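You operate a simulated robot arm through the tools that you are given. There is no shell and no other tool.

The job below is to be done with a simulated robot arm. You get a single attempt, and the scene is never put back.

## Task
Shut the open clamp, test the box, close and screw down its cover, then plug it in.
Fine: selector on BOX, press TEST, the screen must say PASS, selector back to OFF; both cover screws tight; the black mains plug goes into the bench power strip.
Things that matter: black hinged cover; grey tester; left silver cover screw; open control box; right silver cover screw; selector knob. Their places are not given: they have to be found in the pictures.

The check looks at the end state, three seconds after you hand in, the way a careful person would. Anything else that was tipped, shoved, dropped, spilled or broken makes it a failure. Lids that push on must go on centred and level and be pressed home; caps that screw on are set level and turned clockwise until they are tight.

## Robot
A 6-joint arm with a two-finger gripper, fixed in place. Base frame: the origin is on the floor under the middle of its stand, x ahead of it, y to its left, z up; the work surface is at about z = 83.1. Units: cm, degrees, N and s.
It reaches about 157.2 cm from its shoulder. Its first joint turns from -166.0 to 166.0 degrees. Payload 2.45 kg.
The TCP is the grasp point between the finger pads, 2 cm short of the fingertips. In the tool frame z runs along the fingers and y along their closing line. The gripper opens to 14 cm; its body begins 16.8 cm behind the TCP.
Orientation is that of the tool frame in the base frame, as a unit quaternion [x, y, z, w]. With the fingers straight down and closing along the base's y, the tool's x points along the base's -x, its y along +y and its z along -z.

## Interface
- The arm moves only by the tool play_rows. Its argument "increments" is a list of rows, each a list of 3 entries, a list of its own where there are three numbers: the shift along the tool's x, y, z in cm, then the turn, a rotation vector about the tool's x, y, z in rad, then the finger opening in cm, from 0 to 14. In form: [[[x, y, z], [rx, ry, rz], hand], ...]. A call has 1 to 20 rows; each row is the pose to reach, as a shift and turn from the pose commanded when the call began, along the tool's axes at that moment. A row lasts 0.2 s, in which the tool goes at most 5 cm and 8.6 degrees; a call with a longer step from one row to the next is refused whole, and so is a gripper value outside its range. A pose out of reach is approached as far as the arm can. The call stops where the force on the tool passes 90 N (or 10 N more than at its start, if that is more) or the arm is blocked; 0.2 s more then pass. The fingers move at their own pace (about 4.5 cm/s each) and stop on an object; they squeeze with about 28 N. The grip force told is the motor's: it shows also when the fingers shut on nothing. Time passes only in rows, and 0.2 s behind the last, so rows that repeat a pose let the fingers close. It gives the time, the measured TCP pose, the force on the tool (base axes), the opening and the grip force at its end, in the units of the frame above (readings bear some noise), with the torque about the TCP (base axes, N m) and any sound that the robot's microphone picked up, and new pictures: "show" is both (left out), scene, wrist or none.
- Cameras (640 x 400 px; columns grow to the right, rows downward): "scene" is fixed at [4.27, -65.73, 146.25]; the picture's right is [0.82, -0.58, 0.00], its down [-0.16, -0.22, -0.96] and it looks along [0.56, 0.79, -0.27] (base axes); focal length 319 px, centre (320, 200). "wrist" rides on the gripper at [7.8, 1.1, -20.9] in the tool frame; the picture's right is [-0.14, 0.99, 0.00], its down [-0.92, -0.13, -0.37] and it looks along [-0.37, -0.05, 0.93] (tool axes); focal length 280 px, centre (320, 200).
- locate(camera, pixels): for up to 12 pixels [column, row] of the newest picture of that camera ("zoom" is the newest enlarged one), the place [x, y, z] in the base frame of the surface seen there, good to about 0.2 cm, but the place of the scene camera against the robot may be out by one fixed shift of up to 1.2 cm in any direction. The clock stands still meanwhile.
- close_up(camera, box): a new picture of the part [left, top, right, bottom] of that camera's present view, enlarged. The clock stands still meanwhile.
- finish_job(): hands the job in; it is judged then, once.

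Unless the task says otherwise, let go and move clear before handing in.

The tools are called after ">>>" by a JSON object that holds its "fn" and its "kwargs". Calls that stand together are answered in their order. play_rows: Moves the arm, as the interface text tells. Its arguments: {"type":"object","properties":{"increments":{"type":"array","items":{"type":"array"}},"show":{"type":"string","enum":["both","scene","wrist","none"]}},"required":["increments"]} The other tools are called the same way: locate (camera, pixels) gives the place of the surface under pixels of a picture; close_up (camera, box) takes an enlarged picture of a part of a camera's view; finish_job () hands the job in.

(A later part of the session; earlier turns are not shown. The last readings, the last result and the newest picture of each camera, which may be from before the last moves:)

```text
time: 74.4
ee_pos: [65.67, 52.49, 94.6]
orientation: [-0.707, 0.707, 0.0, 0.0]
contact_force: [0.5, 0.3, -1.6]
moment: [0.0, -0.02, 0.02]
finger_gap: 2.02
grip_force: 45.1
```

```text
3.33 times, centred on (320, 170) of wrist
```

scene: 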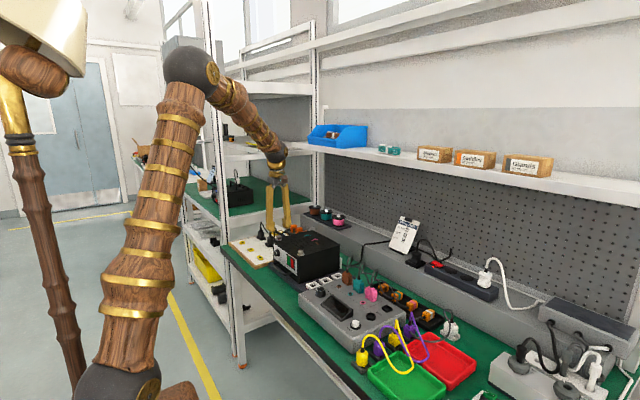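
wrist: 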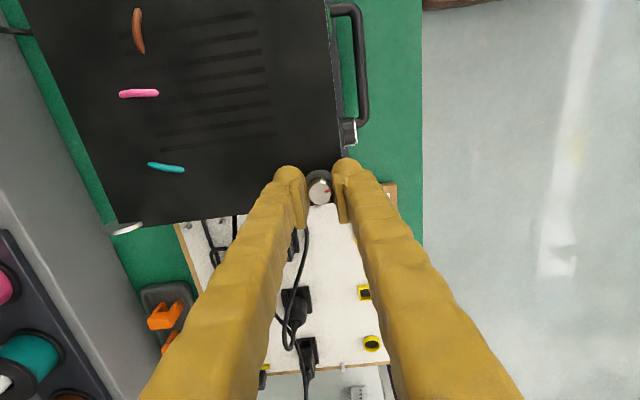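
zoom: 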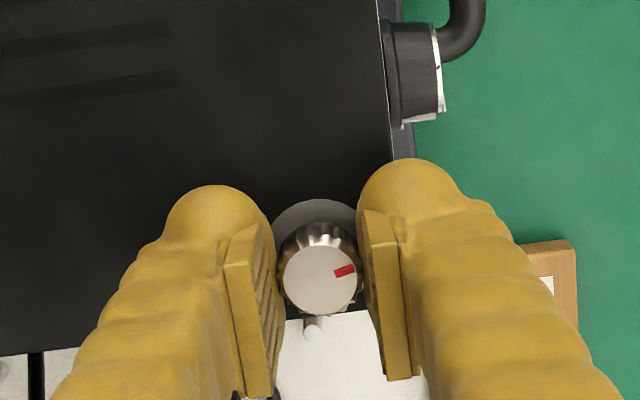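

A clean, balanced grip (45 N, no side force). I'll turn clockwise 120 degrees and look for the stop.

>>> {"fn": "play_rows", "kwargs": {"increments": [[[0, 0, 0], [0, 0, 0.14], 1.2], [[0, 0, 0], [0, 0, 0.28], 1.2], [[0, 0, 0], [0, 0, 0.42], 1.2], [[0, 0, 0], [0, 0, 0.56], 1.2], [[0, 0, 0], [0, 0, 0.7], 1.2], [[0, 0, 0], [0, 0, 0.84], 1.2], [[0, 0, 0], [0, 0, 0.98], 1.2], [[0, 0, 0], [0, 0, 1.12], 1.2], [[0, 0, 0], [0, 0, 1.26], 1.2], [[0, 0, 0], [0, 0, 1.4], 1.2], [[0, 0, 0], [0, 0, 1.54], 1.2], [[0, 0, 0], [0, 0, 1.68], 1.2], [[0, 0, 0], [0, 0, 1.82], 1.2], [[0, 0, 0], [0, 0, 1.96], 1.2], [[0, 0, 0], [0, 0, 2.1], 1.2], [[0, 0, 0], [0, 0, 2.1], 1.2]], "show": "wrist"}}

>>> {"fn": "close_up", "kwargs": {"camera": "wrist", "box": [260, 110, 380, 230]}}

```text
time: 77.8
ee_pos: [65.75, 52.43, 94.51]
orientation: [0.263, 0.965, 0.001, 0.002]
contact_force: [24.3, 57.6, -3.4]
moment: [0.33, -0.66, 0.01]
finger_gap: 2.04
grip_force: 45.2
```

wrist: 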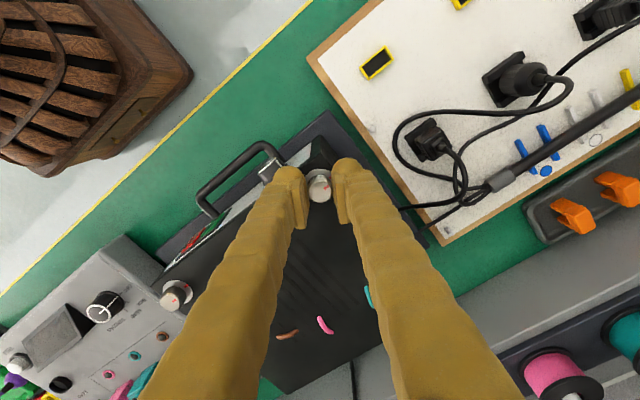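

```text
3.33 times, centred on (320, 170) of wrist
```

zoom: 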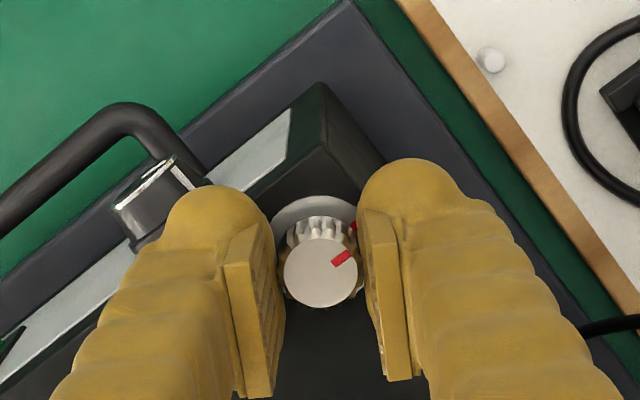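

The head has nearly reached its washer mark (zoom 355,228) and the fingers began to slip. I'll relieve the side force and turn another 35 degrees to be sure it is tight.

>>> {"fn": "play_rows", "kwargs": {"increments": [[[0.02, 0.15, 0], [0, 0, 0.0], 1.2], [[0.04, 0.27, 0], [0, 0, 0.12], 1.2], [[0.04, 0.27, 0], [0, 0, 0.24], 1.2], [[0.04, 0.27, 0], [0, 0, 0.36], 1.2], [[0.04, 0.27, 0], [0, 0, 0.48], 1.2], [[0.04, 0.27, 0], [0, 0, 0.6], 1.2], [[0.04, 0.27, 0], [0, 0, 0.6], 1.2]], "show": "wrist"}}

>>> {"fn": "close_up", "kwargs": {"camera": "wrist", "box": [260, 110, 380, 230]}}

```text
time: 79.4
ee_pos: [65.71, 52.55, 94.34]
orientation: [0.536, 0.844, 0.0, -0.001]
contact_force: [-13.9, -16.3, 1.4]
moment: [-0.25, 0.11, 0.2]
finger_gap: 2.04
grip_force: 44.6
```

wrist: 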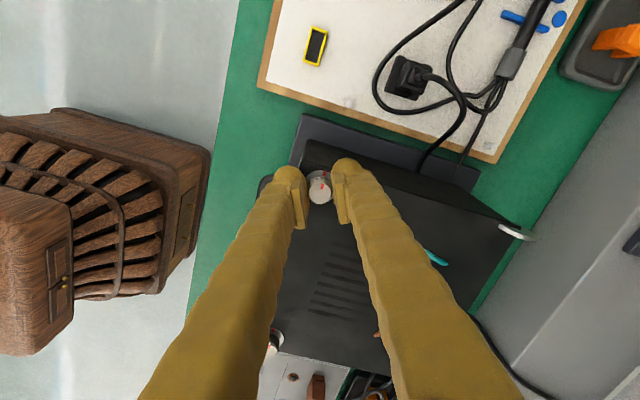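

```text
3.33 times, centred on (320, 170) of wrist
```

zoom: 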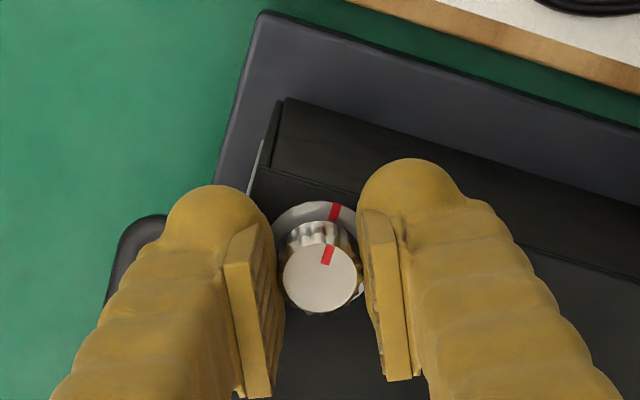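

Both red marks on the right screw are aligned and torque rose to 0.2 N m, so it is tight. I'll release, lift, and turn the hand back to its original heading.

>>> {"fn": "play_rows", "kwargs": {"increments": [[[0, 0, 0], [0, 0, 0], 3], [[0, 0, 0], [0, 0, 0], 5], [[0, 0, 0], [0, 0, 0], 5], [[0, 0, -3], [0, 0, 0], 5], [[0, 0, -7], [0, 0, -0.14], 5], [[0, 0, -11.5], [0, 0, -0.28], 5], [[0, 0, -16], [0, 0, -0.42], 5], [[0, 0, -20], [0, 0, -0.56], 5], [[0, 0, -22], [0, 0, -0.7], 5], [[0, 0, -22], [0, 0, -0.84], 5], [[0, 0, -22], [0, 0, -0.98], 5], [[0, 0, -22], [0, 0, -1.12], 5], [[0, 0, -22], [0, 0, -1.131], 5]], "show": "both"}}

>>> {"fn": "close_up", "kwargs": {"camera": "scene", "box": [265, 225, 345, 285]}}

>>> {"fn": "close_up", "kwargs": {"camera": "wrist", "box": [180, 60, 400, 220]}}

```text
time: 82.2
ee_pos: [65.73, 52.65, 116.47]
orientation: [-0.002, 1.0, 0.0, 0.0]
contact_force: [-0.5, -0.4, 0.1]
moment: [0.0, -0.02, -0.03]
finger_gap: 5.01
grip_force: 0.1
```

scene: 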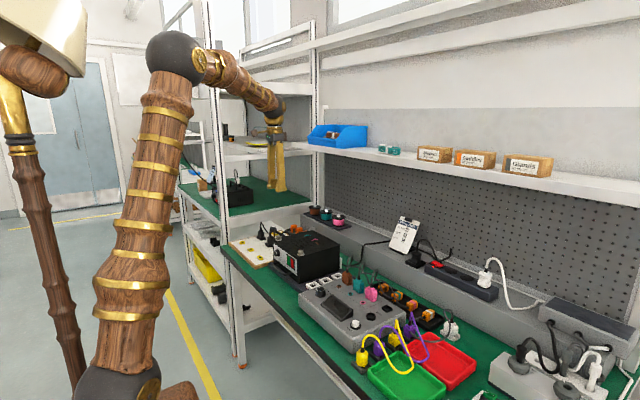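
wrist: 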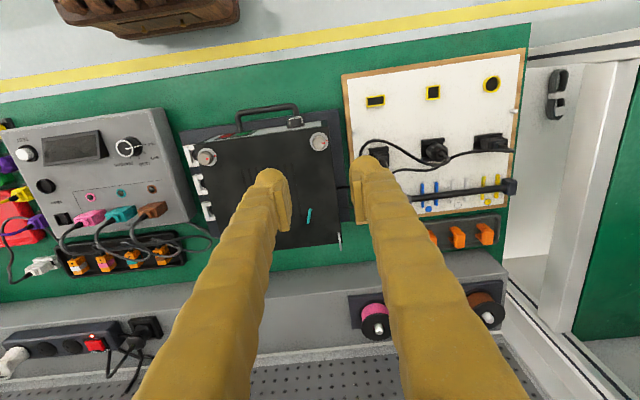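

```text
6.67 times, centred on (305, 255) of scene
```

zoom: 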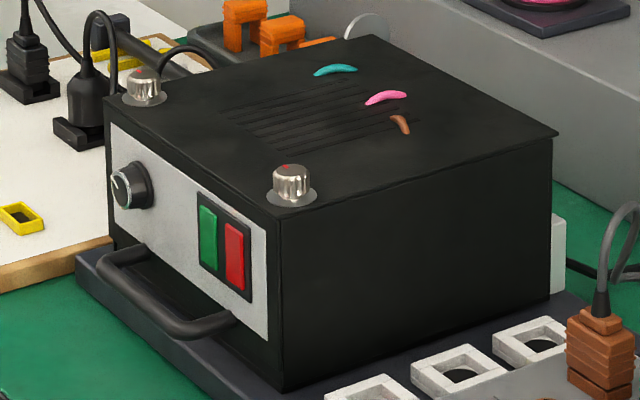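

```text
2.50 times, centred on (290, 140) of wrist
```

zoom: 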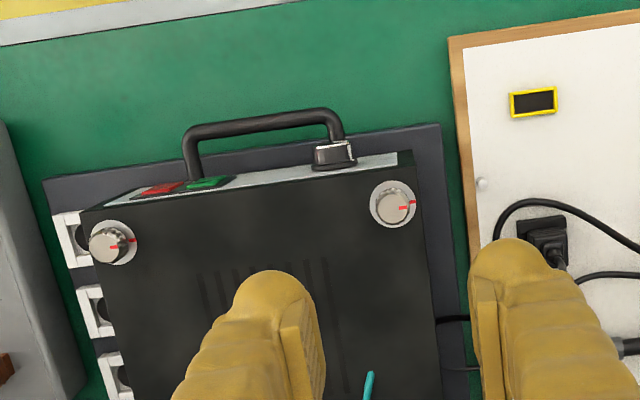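

Both screws show aligned marks and no red band. Now I'll go over toward the power strip, tilting the fingers forward 30 degrees so the hand stays clear of the shelf, to view the black plug.

>>> {"fn": "play_rows", "kwargs": {"increments": [[[-1, -4.5, 0], [0, 0, 0], 8], [[-2, -9, 0], [0, 0, 0], 8], [[-3, -13.8, 0], [0, 0, 0], 8], [[-4, -18.6, 0], [0, 0, 0], 8], [[-5, -23.4, 0], [0, 0, 0], 8], [[-6, -28.2, 0], [0, -0.1, 0], 8], [[-7.5, -32.8, 0], [0, -0.2, 0], 8], [[-9, -37.4, 0], [0, -0.3, 0], 8], [[-10.5, -42, 0], [0, -0.4, 0], 8], [[-11.5, -46.5, 0], [0, -0.5, 0], 8], [[-12.3, -50.6, 0], [0, -0.524, 0], 8], [[-12.3, -50.6, 0], [0, -0.524, 0], 8]], "show": "both"}}

>>> {"fn": "close_up", "kwargs": {"camera": "wrist", "box": [230, 110, 430, 240]}}

```text
time: 84.8
ee_pos: [78.01, 2.01, 116.43]
orientation: [-0.001, 0.966, 0.0, 0.259]
contact_force: [0.7, 0.5, -0.1]
moment: [0.02, -0.04, 0.0]
finger_gap: 8.0
grip_force: 0.1
```

scene: 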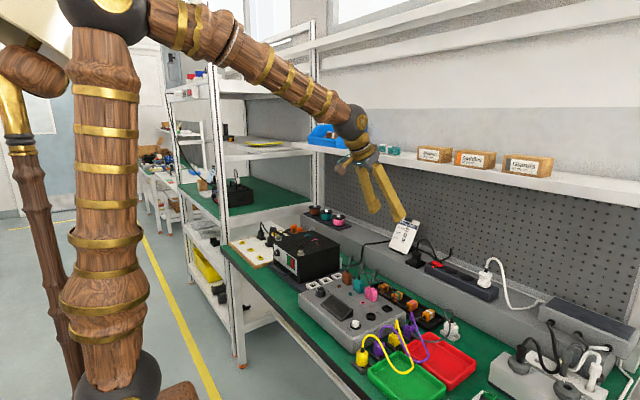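
wrist: 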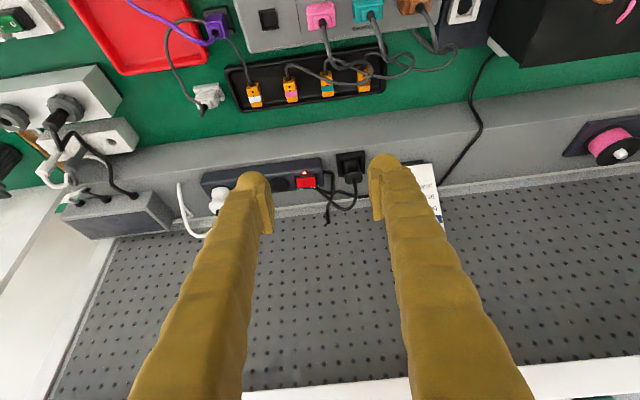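

```text
3.08 times, centred on (330, 175) of wrist
```

zoom: 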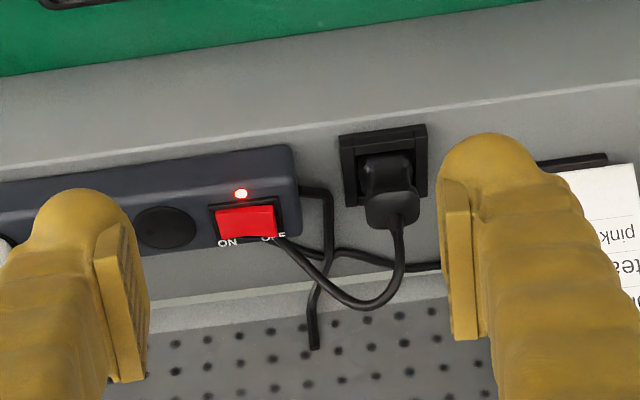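

The plug (wrist 352,172) stands in a square black holder, and an empty round socket shows at about (283,183). I'll enlarge these and measure.

>>> {"fn": "close_up", "kwargs": {"camera": "wrist", "box": [320, 140, 390, 200]}}

>>> {"fn": "close_up", "kwargs": {"camera": "wrist", "box": [200, 150, 330, 220]}}

>>> {"fn": "locate", "kwargs": {"camera": "wrist", "pixels": [[351, 168], [352, 173], [353, 181], [345, 165], [358, 164], [338, 155], [364, 155], [340, 178], [366, 172], [283, 183], [275, 183], [291, 183]]}}

>>> {"fn": "close_up", "kwargs": {"camera": "scene", "box": [400, 225, 500, 300]}}

>>> {"fn": "close_up", "kwargs": {"camera": "scene", "box": [402, 230, 442, 275]}}

```text
6.67 times, centred on (355, 170) of wrist
```

zoom: 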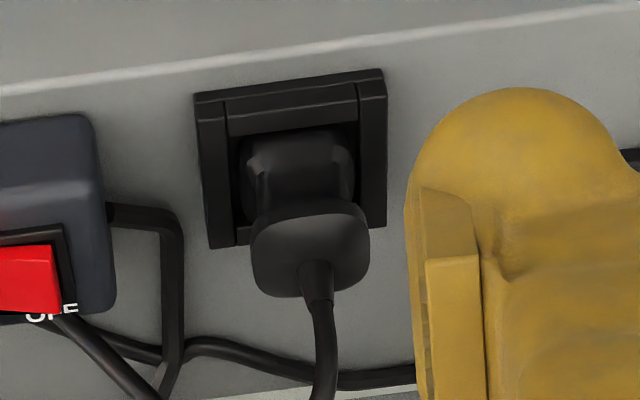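

```text
4.92 times, centred on (265, 185) of wrist
```

zoom: 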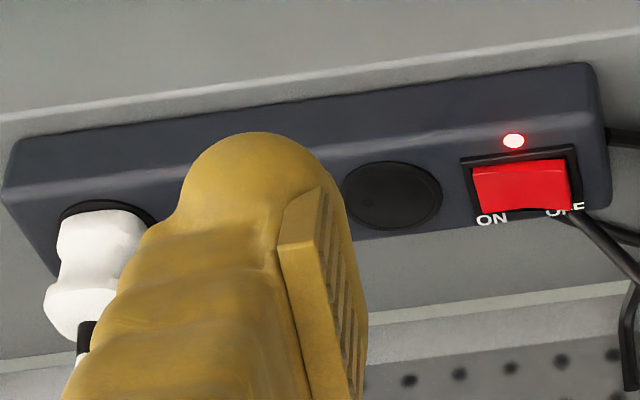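

```text
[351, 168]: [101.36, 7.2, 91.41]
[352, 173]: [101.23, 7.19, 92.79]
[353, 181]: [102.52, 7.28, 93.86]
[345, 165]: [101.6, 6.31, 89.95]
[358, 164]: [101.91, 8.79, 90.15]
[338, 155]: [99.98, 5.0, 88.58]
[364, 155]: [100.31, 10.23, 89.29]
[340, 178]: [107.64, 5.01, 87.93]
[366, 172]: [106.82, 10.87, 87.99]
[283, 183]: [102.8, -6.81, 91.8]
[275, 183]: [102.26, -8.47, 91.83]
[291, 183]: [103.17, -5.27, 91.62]
```

```text
5.33 times, centred on (450, 262) of scene
```

zoom: 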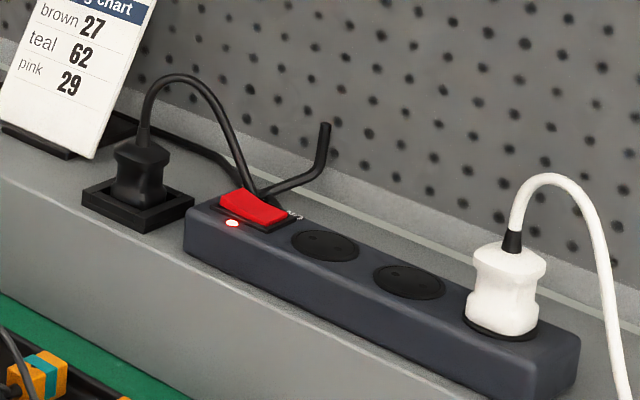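

```text
8.89 times, centred on (422, 252) of scene
```

zoom: 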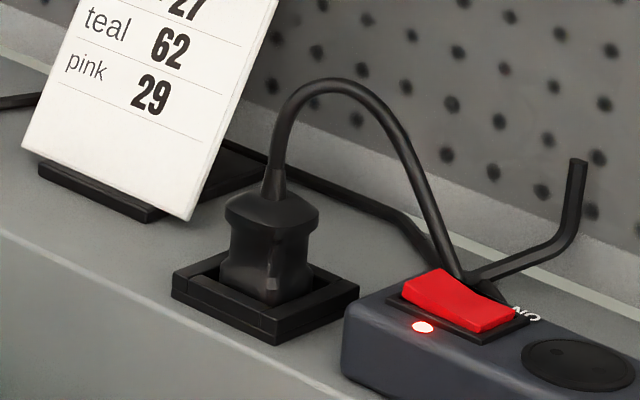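

The plug's wider cap is at about (102.5, 7.3, 93.9) and socket 1 at (102.8, -6.8, 91.8). I need the clearances: strip end, switch height, white plug and chart stand.

>>> {"fn": "locate", "kwargs": {"camera": "wrist", "pixels": [[353, 178], [353, 184], [345, 179], [361, 176], [322, 172], [401, 162], [296, 182], [305, 182], [315, 181], [305, 190], [218, 195], [330, 205]]}}

>>> {"fn": "locate", "kwargs": {"camera": "scene", "pixels": [[461, 258], [477, 265], [461, 261], [493, 261], [489, 270], [500, 270], [494, 248], [447, 252], [441, 248], [455, 256], [426, 232], [427, 239]]}}

>>> {"fn": "close_up", "kwargs": {"camera": "scene", "box": [440, 235, 510, 290]}}

```text
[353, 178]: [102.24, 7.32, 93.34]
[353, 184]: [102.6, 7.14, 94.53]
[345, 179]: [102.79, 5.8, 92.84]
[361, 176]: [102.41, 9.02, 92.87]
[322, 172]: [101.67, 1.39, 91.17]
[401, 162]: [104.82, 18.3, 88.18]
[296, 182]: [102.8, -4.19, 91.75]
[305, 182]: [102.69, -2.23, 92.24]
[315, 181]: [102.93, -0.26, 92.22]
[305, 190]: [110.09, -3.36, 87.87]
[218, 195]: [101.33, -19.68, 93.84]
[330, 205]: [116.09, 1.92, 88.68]
```

```text
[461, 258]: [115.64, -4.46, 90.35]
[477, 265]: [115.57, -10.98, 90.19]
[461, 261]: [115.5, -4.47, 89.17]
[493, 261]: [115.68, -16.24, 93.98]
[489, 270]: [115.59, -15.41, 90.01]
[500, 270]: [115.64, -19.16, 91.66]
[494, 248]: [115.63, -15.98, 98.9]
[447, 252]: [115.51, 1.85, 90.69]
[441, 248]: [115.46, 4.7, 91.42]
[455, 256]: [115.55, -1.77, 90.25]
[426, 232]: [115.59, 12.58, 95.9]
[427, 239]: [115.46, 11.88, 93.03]
```

```text
7.27 times, centred on (475, 262) of scene
```

zoom: 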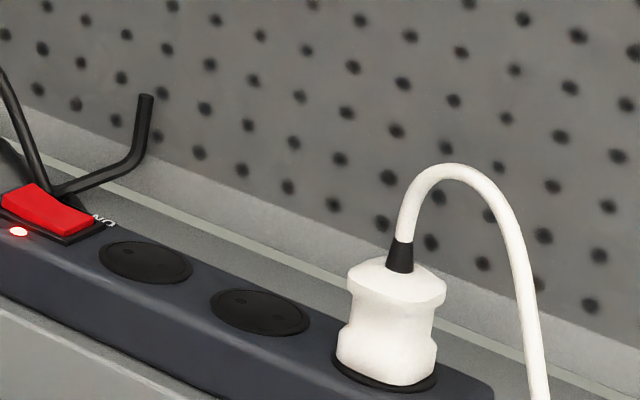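

The strip's socket holes are visible in the scene zoom (147,262) and (260,312). I'll zoom in further to see their pin-hole direction and positions.

>>> {"fn": "close_up", "kwargs": {"camera": "scene", "box": [440, 262, 476, 286]}}

>>> {"fn": "locate", "kwargs": {"camera": "scene", "pixels": [[451, 270], [467, 277], [463, 276], [470, 279], [448, 269], [454, 272], [484, 284], [484, 278], [440, 263], [436, 261], [412, 250], [420, 245]]}}

>>> {"fn": "close_up", "kwargs": {"camera": "wrist", "box": [270, 165, 310, 195]}}

```text
16.00 times, centred on (458, 274) of scene
```

zoom: 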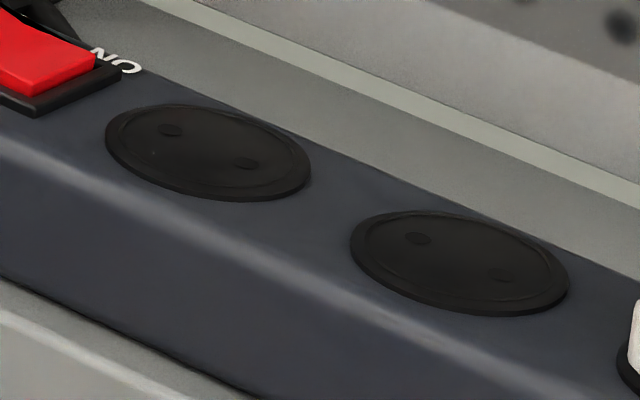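

```text
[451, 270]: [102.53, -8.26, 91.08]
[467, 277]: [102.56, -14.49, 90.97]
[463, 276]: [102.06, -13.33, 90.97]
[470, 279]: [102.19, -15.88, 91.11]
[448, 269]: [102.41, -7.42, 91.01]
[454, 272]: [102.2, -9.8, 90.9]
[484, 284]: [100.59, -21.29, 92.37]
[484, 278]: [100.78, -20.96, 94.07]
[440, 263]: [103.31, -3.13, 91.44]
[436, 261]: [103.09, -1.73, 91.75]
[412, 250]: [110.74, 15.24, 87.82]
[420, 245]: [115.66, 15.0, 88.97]
```

```text
13.33 times, centred on (290, 180) of wrist
```

zoom: 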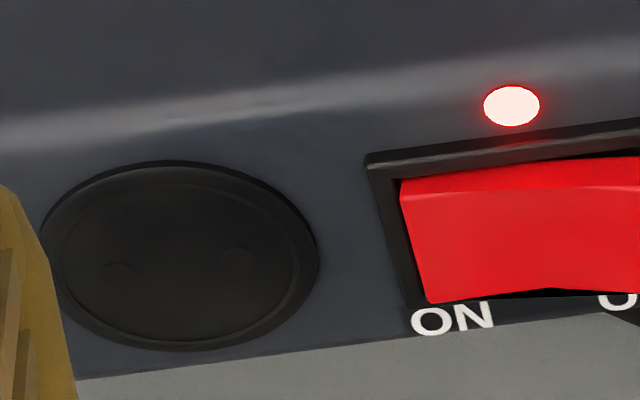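

The pin holes lie along the strip (y direction), socket 1 centre is about (102.9, -7.5), and socket 2 is too close to the white plug for the fingers. I'll measure the plug's cable path next.

>>> {"fn": "locate", "kwargs": {"camera": "wrist", "pixels": [[353, 187], [354, 192], [355, 198], [352, 204], [346, 208], [340, 208], [332, 204], [325, 199], [320, 195], [328, 183], [335, 176], [327, 175]]}}

>>> {"fn": "close_up", "kwargs": {"camera": "wrist", "box": [300, 150, 400, 225]}}

>>> {"fn": "locate", "kwargs": {"camera": "scene", "pixels": [[418, 252], [417, 246], [417, 241], [420, 237], [425, 235], [431, 239], [436, 248], [440, 256], [418, 257], [413, 251], [420, 251], [407, 262]]}}

```text
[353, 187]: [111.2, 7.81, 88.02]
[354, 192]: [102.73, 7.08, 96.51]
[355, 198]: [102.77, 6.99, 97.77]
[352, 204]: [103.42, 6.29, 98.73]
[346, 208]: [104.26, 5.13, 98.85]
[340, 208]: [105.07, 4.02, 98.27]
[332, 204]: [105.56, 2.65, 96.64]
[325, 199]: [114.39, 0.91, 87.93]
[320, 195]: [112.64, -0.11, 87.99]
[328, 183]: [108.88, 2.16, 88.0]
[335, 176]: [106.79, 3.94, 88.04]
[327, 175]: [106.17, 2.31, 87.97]
```

```text
5.33 times, centred on (350, 188) of wrist
```

zoom: 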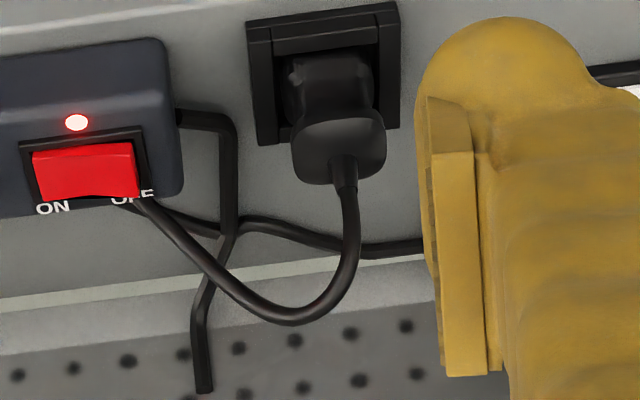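

```text
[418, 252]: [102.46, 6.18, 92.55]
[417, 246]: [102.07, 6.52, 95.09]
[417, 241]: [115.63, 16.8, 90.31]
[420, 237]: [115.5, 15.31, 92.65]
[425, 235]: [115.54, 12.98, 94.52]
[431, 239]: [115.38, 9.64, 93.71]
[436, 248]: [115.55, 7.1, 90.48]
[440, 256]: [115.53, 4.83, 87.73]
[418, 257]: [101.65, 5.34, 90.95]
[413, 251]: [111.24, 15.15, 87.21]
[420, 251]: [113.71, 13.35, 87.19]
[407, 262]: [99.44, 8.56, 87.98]
```

The cable rises from the plug top to z 99 and runs toward -y behind the strip, leaving room for the fingers. I'll check the shelf's lower edge before going in.

>>> {"fn": "locate", "kwargs": {"camera": "scene", "pixels": [[450, 164], [450, 168], [450, 174], [450, 178], [450, 182], [420, 162], [420, 168], [420, 172], [420, 176], [400, 158], [400, 166], [400, 168]]}}

>>> {"fn": "close_up", "kwargs": {"camera": "scene", "box": [330, 90, 470, 260]}}

```text
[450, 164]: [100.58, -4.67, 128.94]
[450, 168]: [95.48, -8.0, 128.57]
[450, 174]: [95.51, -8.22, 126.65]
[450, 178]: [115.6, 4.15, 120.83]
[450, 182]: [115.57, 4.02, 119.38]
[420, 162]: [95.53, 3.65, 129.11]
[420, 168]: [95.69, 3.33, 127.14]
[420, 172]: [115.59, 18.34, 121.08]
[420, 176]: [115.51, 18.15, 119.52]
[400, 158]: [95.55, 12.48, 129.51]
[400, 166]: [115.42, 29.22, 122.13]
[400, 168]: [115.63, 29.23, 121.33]
```

```text
2.35 times, centred on (400, 175) of scene
```

zoom: 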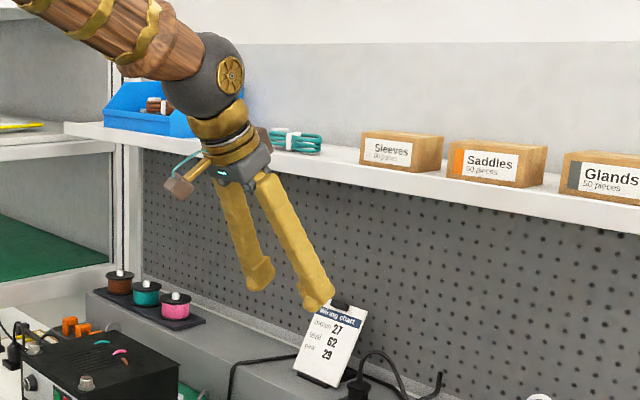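

The shelf's lower front edge is at z 126.3, x 95.5; with a 38-degree tilt the hand axis stays more than 10 cm from it. I'll move to the pre-grip point above the plug with fingers at 6 cm.

>>> {"fn": "play_rows", "kwargs": {"increments": [[[-1.5, 0.9, 4], [0, -0.03, 0], 6], [[-3, 1.8, 8], [0, -0.06, 0], 6], [[-4.5, 2.7, 12], [0, -0.09, 0], 6], [[-6, 3.6, 16], [0, -0.12, 0], 6], [[-7.5, 4.5, 20], [0, -0.14, 0], 6], [[-8.97, 5.3, 23.89], [0, -0.14, 0], 6], [[-8.97, 5.3, 23.89], [0, -0.14, 0], 6]], "show": "both"}}

>>> {"fn": "close_up", "kwargs": {"camera": "wrist", "box": [240, 110, 400, 240]}}

>>> {"fn": "close_up", "kwargs": {"camera": "scene", "box": [370, 190, 470, 290]}}

```text
time: 86.4
ee_pos: [98.03, 7.6, 100.25]
orientation: [-0.001, 0.945, 0.0, 0.326]
contact_force: [0.3, 0.3, 0.2]
moment: [-0.01, 0.05, 0.0]
finger_gap: 6.0
grip_force: 0.0
```

scene: 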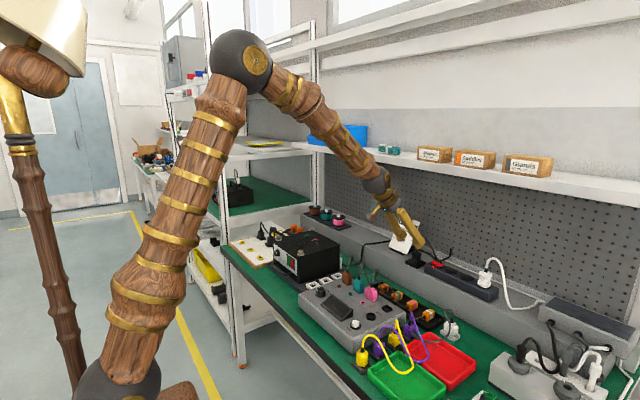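
wrist: 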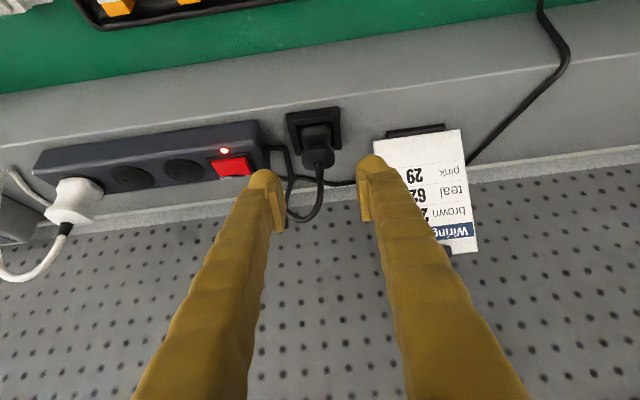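

```text
3.08 times, centred on (320, 175) of wrist
```

zoom: 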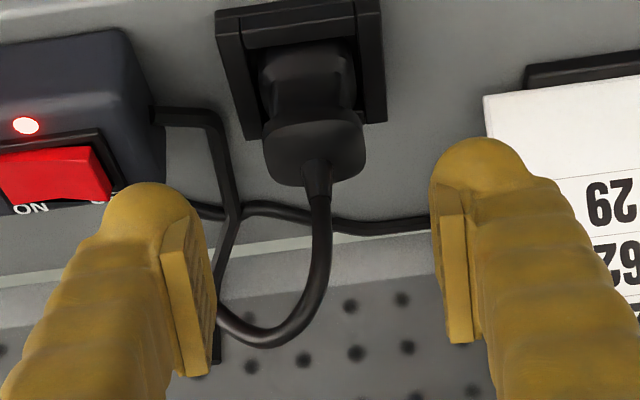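

```text
4.00 times, centred on (420, 240) of scene
```

zoom: 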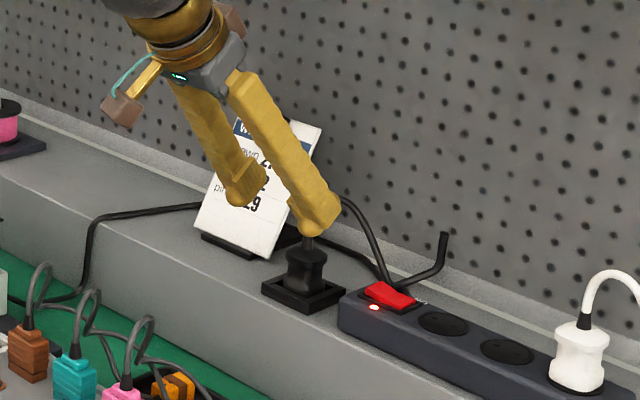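

Closer view: plug cap at about (318,158), chart card's left edge at about (376,150) near the right finger. I'll re-locate these to fix the descent.

>>> {"fn": "locate", "kwargs": {"camera": "wrist", "pixels": [[318, 155], [318, 162], [308, 158], [328, 155], [318, 145], [310, 135], [327, 133], [377, 150], [380, 175], [390, 133], [287, 115], [338, 110]]}}

>>> {"fn": "locate", "kwargs": {"camera": "wrist", "pixels": [[184, 170], [184, 165], [184, 176], [168, 170], [200, 170], [131, 178], [217, 165], [235, 165], [250, 163], [258, 140], [75, 195], [320, 172]]}}

>>> {"fn": "close_up", "kwargs": {"camera": "wrist", "box": [280, 95, 350, 180]}}

>>> {"fn": "close_up", "kwargs": {"camera": "wrist", "box": [150, 135, 270, 200]}}

```text
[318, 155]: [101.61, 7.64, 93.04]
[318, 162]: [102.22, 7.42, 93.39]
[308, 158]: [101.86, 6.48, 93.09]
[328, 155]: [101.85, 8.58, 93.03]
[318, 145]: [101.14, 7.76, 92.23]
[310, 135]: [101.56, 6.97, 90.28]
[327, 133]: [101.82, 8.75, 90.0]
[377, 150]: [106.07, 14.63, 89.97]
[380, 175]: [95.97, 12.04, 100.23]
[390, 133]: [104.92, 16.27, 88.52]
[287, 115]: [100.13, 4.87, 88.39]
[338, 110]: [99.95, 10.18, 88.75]
```

```text
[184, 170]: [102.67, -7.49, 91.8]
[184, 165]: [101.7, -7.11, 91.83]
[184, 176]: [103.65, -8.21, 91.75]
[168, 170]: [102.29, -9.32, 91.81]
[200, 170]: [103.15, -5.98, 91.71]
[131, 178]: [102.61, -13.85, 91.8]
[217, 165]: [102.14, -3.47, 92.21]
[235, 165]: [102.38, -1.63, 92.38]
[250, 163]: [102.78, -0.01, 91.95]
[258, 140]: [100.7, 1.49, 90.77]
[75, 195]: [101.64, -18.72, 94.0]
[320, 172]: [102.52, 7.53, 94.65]
```

```text
4.71 times, centred on (315, 138) of wrist
```

zoom: 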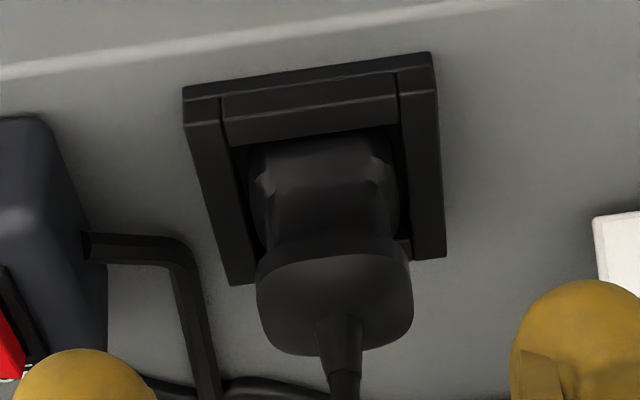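

```text
5.33 times, centred on (210, 168) of wrist
```

zoom: 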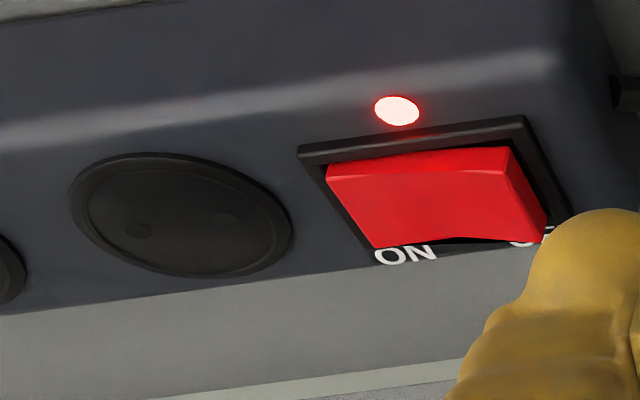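

Plug centre is (102.6, 7.5) with cap at z 92.8-94.6; socket 1 centre is (102.8, -7.6). I'll descend along the finger direction to straddle the cap.

>>> {"fn": "play_rows", "kwargs": {"increments": [[[0.1, -0.1, 2], [0, 0, 0], 6], [[0.2, -0.2, 4], [0, 0, 0], 6], [[0.3, -0.2, 6], [0, 0, 0], 6], [[0.39, -0.2, 7], [0, 0, 0], 6], [[0.39, -0.2, 7.76], [0, 0, 0], 6], [[0.39, -0.2, 7.76], [0, 0, 0], 6]], "show": "both"}}

>>> {"fn": "close_up", "kwargs": {"camera": "wrist", "box": [240, 130, 400, 260]}}

>>> {"fn": "close_up", "kwargs": {"camera": "scene", "box": [380, 210, 460, 290]}}

```text
time: 87.8
ee_pos: [102.3, 7.37, 93.86]
orientation: [0.0, 0.945, 0.0, 0.327]
contact_force: [1.5, 0.2, -0.1]
moment: [-0.01, -0.02, 0.0]
finger_gap: 6.01
grip_force: 0.0
```

scene: 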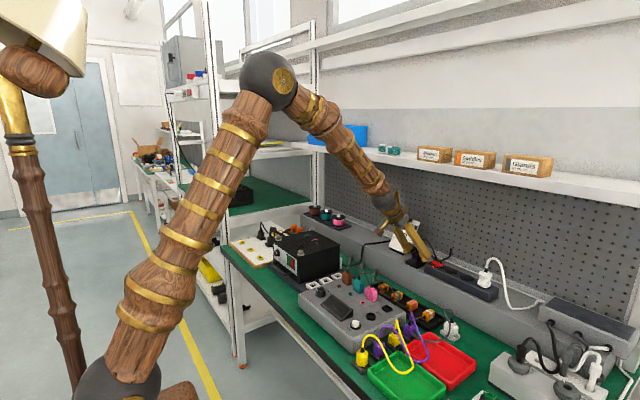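
wrist: 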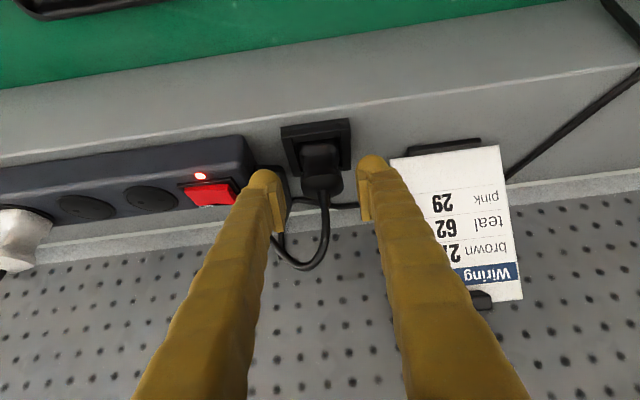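

```text
3.08 times, centred on (320, 195) of wrist
```

zoom: 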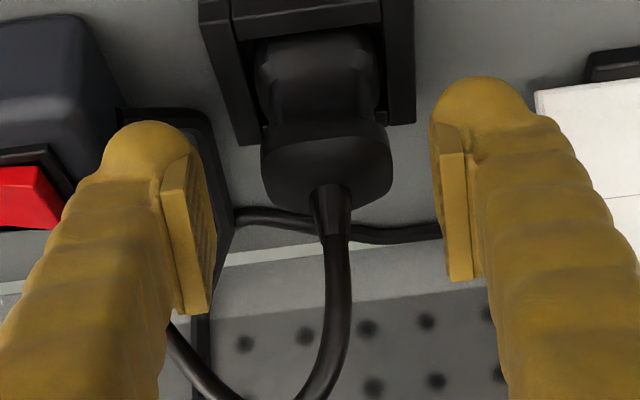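

```text
5.00 times, centred on (420, 250) of scene
```

zoom: 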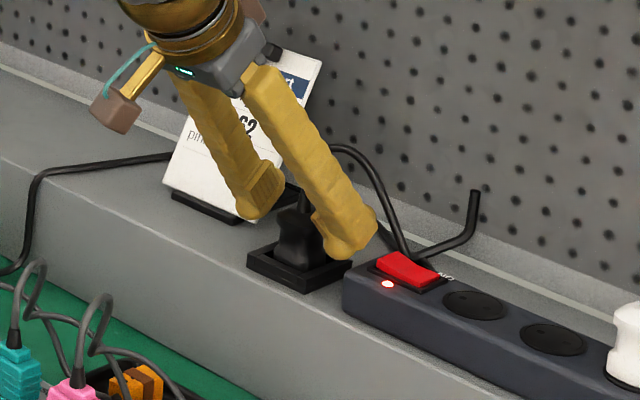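

The cap is between the fingers but looks near the fingertip end of the pads. I'll re-locate it from here before closing.

>>> {"fn": "locate", "kwargs": {"camera": "wrist", "pixels": [[322, 175], [322, 180], [322, 186], [322, 192], [304, 180], [340, 180], [310, 160], [335, 158], [323, 200], [285, 130], [345, 125], [345, 168]]}}

>>> {"fn": "close_up", "kwargs": {"camera": "wrist", "box": [270, 110, 370, 210]}}

```text
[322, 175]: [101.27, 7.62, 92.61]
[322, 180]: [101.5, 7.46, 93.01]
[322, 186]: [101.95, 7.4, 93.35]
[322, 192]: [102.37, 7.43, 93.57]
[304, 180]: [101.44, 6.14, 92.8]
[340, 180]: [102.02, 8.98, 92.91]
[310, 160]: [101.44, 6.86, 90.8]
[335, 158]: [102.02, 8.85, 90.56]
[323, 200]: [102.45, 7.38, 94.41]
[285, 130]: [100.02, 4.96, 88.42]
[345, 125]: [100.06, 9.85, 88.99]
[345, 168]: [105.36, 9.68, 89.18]
```

```text
4.00 times, centred on (320, 160) of wrist
```

zoom: 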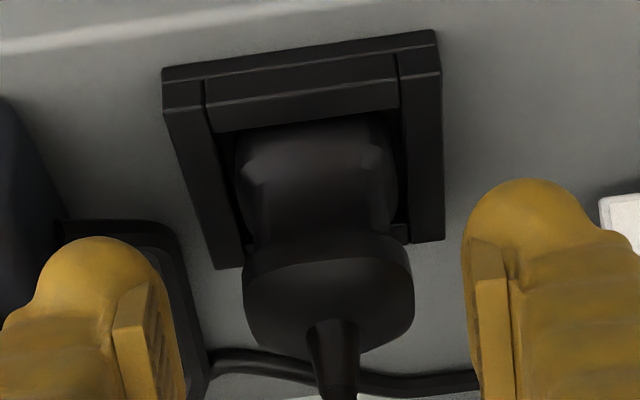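

The cap's widest part is at z about 92.5, lower than assumed, so I'll go 0.7 cm lower before closing the fingers.

>>> {"fn": "play_rows", "kwargs": {"increments": [[[0.2, 0.1, 0.3], [0, 0, 0], 6], [[0.4, 0.1, 0.6], [0, 0, 0], 6], [[0.4, 0.1, 0.6], [0, 0, 0], 5], [[0.4, 0.1, 0.6], [0, 0, 0], 4], [[0.4, 0.1, 0.6], [0, 0, 0], 3], [[0.4, 0.1, 0.6], [0, 0, 0], 2.4], [[0.4, 0.1, 0.6], [0, 0, 0], 2.4], [[0.4, 0.1, 0.6], [0, 0, 0], 2.4]], "show": "both"}}

>>> {"fn": "close_up", "kwargs": {"camera": "wrist", "box": [240, 130, 400, 260]}}

```text
time: 89.6
ee_pos: [102.29, 7.29, 93.27]
orientation: [-0.001, 0.945, 0.0, 0.326]
contact_force: [-0.2, 2.1, 1.2]
moment: [0.07, -0.03, 0.01]
finger_gap: 3.4
grip_force: 28.0
```

scene: 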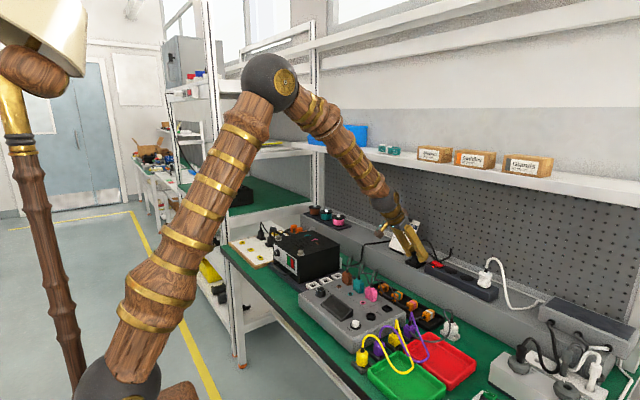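
wrist: 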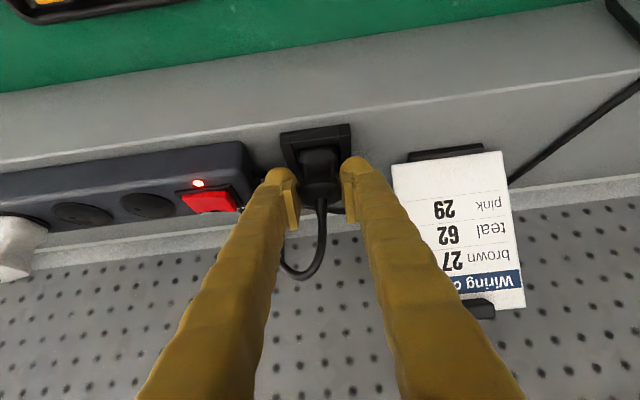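

```text
3.08 times, centred on (320, 195) of wrist
```

zoom: 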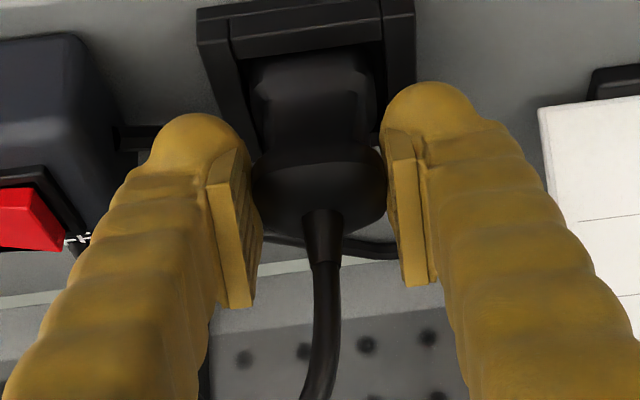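

The plug is held (gap 3.4, 28 N, balanced). I'll pull it straight up in steps.

>>> {"fn": "play_rows", "kwargs": {"increments": [[[-0.185, 0, -0.236], [0, 0, 0], 2.4], [[-0.37, 0, -0.473], [0, 0, 0], 2.4], [[-0.616, 0, -0.788], [0, 0, 0], 2.4], [[-0.924, 0, -1.182], [0, 0, 0], 2.4], [[-1.232, 0, -1.576], [0, 0, 0], 2.4], [[-1.848, 0, -2.364], [0, 0, 0], 2.4], [[-1.848, 0, -2.364], [0, 0, 0], 2.4]], "show": "both"}}

>>> {"fn": "close_up", "kwargs": {"camera": "wrist", "box": [240, 130, 400, 260]}}

>>> {"fn": "close_up", "kwargs": {"camera": "scene", "box": [380, 210, 460, 290]}}

```text
time: 91.2
ee_pos: [102.36, 7.53, 96.25]
orientation: [-0.001, 0.946, 0.0, 0.325]
contact_force: [1.1, 1.0, -0.8]
moment: [0.01, 0.0, -0.02]
finger_gap: 3.13
grip_force: 28.0
```

scene: 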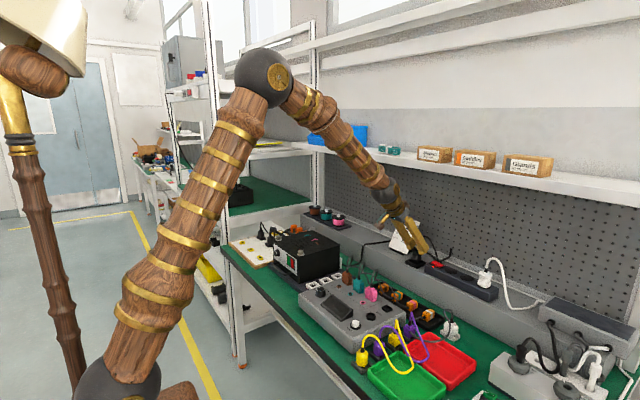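
wrist: 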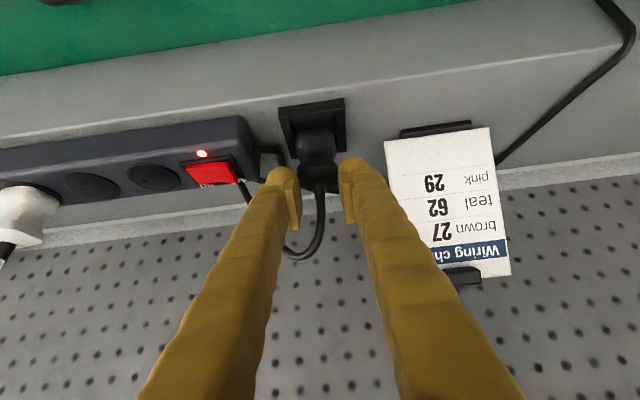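

```text
3.08 times, centred on (320, 195) of wrist
```

zoom: 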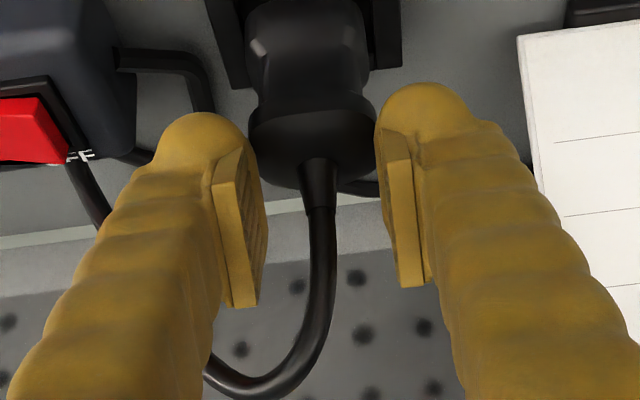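

```text
5.00 times, centred on (420, 250) of scene
```

zoom: 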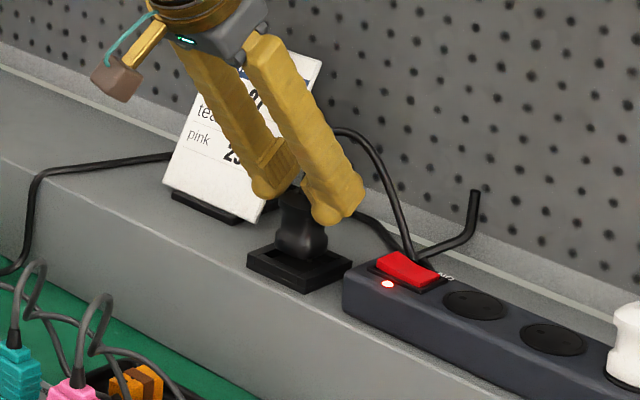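

The gap shrank to 3.13, so the fingers slid a little on the cap. I'll measure how far the plug rose.

>>> {"fn": "locate", "kwargs": {"camera": "wrist", "pixels": [[317, 168], [317, 175], [317, 182], [318, 190], [302, 172], [334, 170], [300, 140], [330, 137], [312, 130], [285, 115], [340, 108], [318, 150]]}}

>>> {"fn": "close_up", "kwargs": {"camera": "scene", "box": [405, 235, 445, 275]}}

>>> {"fn": "close_up", "kwargs": {"camera": "wrist", "box": [270, 90, 370, 200]}}

```text
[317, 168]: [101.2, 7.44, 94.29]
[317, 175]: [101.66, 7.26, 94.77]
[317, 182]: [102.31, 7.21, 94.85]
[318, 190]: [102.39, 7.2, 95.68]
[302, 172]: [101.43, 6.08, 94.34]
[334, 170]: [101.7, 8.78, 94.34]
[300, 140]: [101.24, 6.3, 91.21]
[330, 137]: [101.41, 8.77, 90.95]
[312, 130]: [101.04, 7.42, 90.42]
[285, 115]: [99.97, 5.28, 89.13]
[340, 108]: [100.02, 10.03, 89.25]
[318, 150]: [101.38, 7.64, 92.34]
```

```text
10.00 times, centred on (425, 255) of scene
```

zoom: 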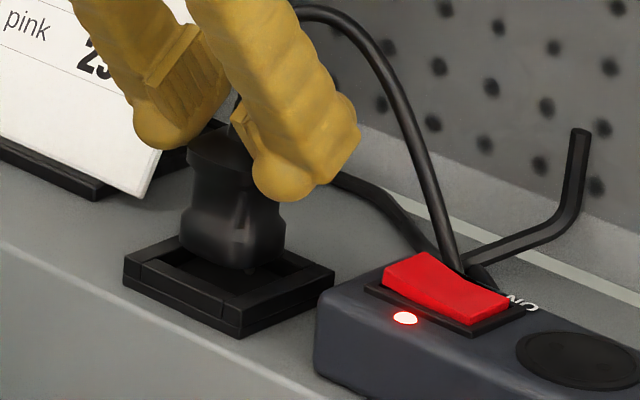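

```text
3.64 times, centred on (320, 145) of wrist
```

zoom: 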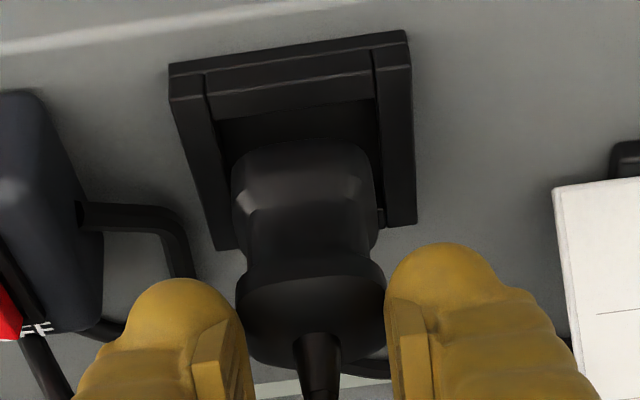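

The plug rose 1.65 cm while the hand rose 3.0, so it slipped during the initial pull but no force remains now. I'll lift another centimetre and see whether it follows.

>>> {"fn": "play_rows", "kwargs": {"increments": [[[-0.185, 0, -0.236], [0, 0, 0], 2.4], [[-0.37, 0, -0.473], [0, 0, 0], 2.4], [[-0.616, 0, -0.788], [0, 0, 0], 2.4], [[-0.616, 0, -0.788], [0, 0, 0], 2.4]], "show": "wrist"}}

>>> {"fn": "locate", "kwargs": {"camera": "wrist", "pixels": [[317, 165], [317, 168], [317, 175], [317, 182], [302, 172], [334, 170], [312, 130], [318, 190]]}}

>>> {"fn": "close_up", "kwargs": {"camera": "wrist", "box": [270, 90, 370, 200]}}

>>> {"fn": "close_up", "kwargs": {"camera": "scene", "box": [405, 235, 445, 275]}}

```text
time: 92.2
ee_pos: [102.39, 7.43, 97.23]
orientation: [-0.001, 0.946, 0.0, 0.325]
contact_force: [-0.6, 0.3, -0.5]
moment: [-0.02, -0.01, -0.01]
finger_gap: 3.11
grip_force: 27.8
```

wrist: 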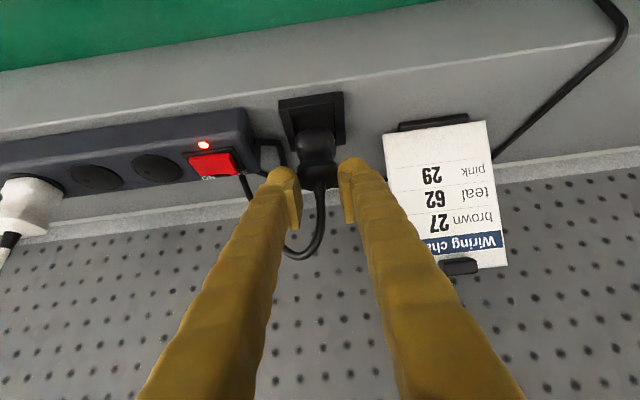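

```text
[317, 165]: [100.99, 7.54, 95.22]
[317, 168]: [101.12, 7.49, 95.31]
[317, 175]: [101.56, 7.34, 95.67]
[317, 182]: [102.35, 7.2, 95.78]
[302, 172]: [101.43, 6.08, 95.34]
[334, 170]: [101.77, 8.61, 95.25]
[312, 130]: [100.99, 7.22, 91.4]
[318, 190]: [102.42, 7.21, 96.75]
```

```text
3.64 times, centred on (320, 145) of wrist
```

zoom: 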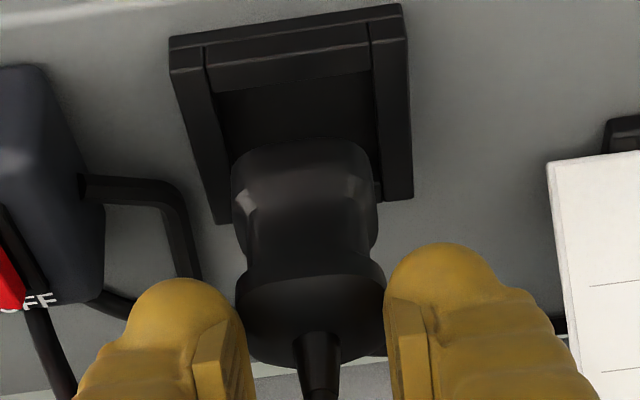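

```text
10.00 times, centred on (425, 255) of scene
```

zoom: 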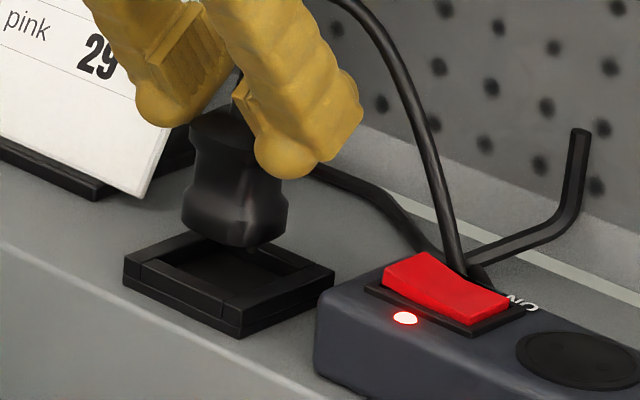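

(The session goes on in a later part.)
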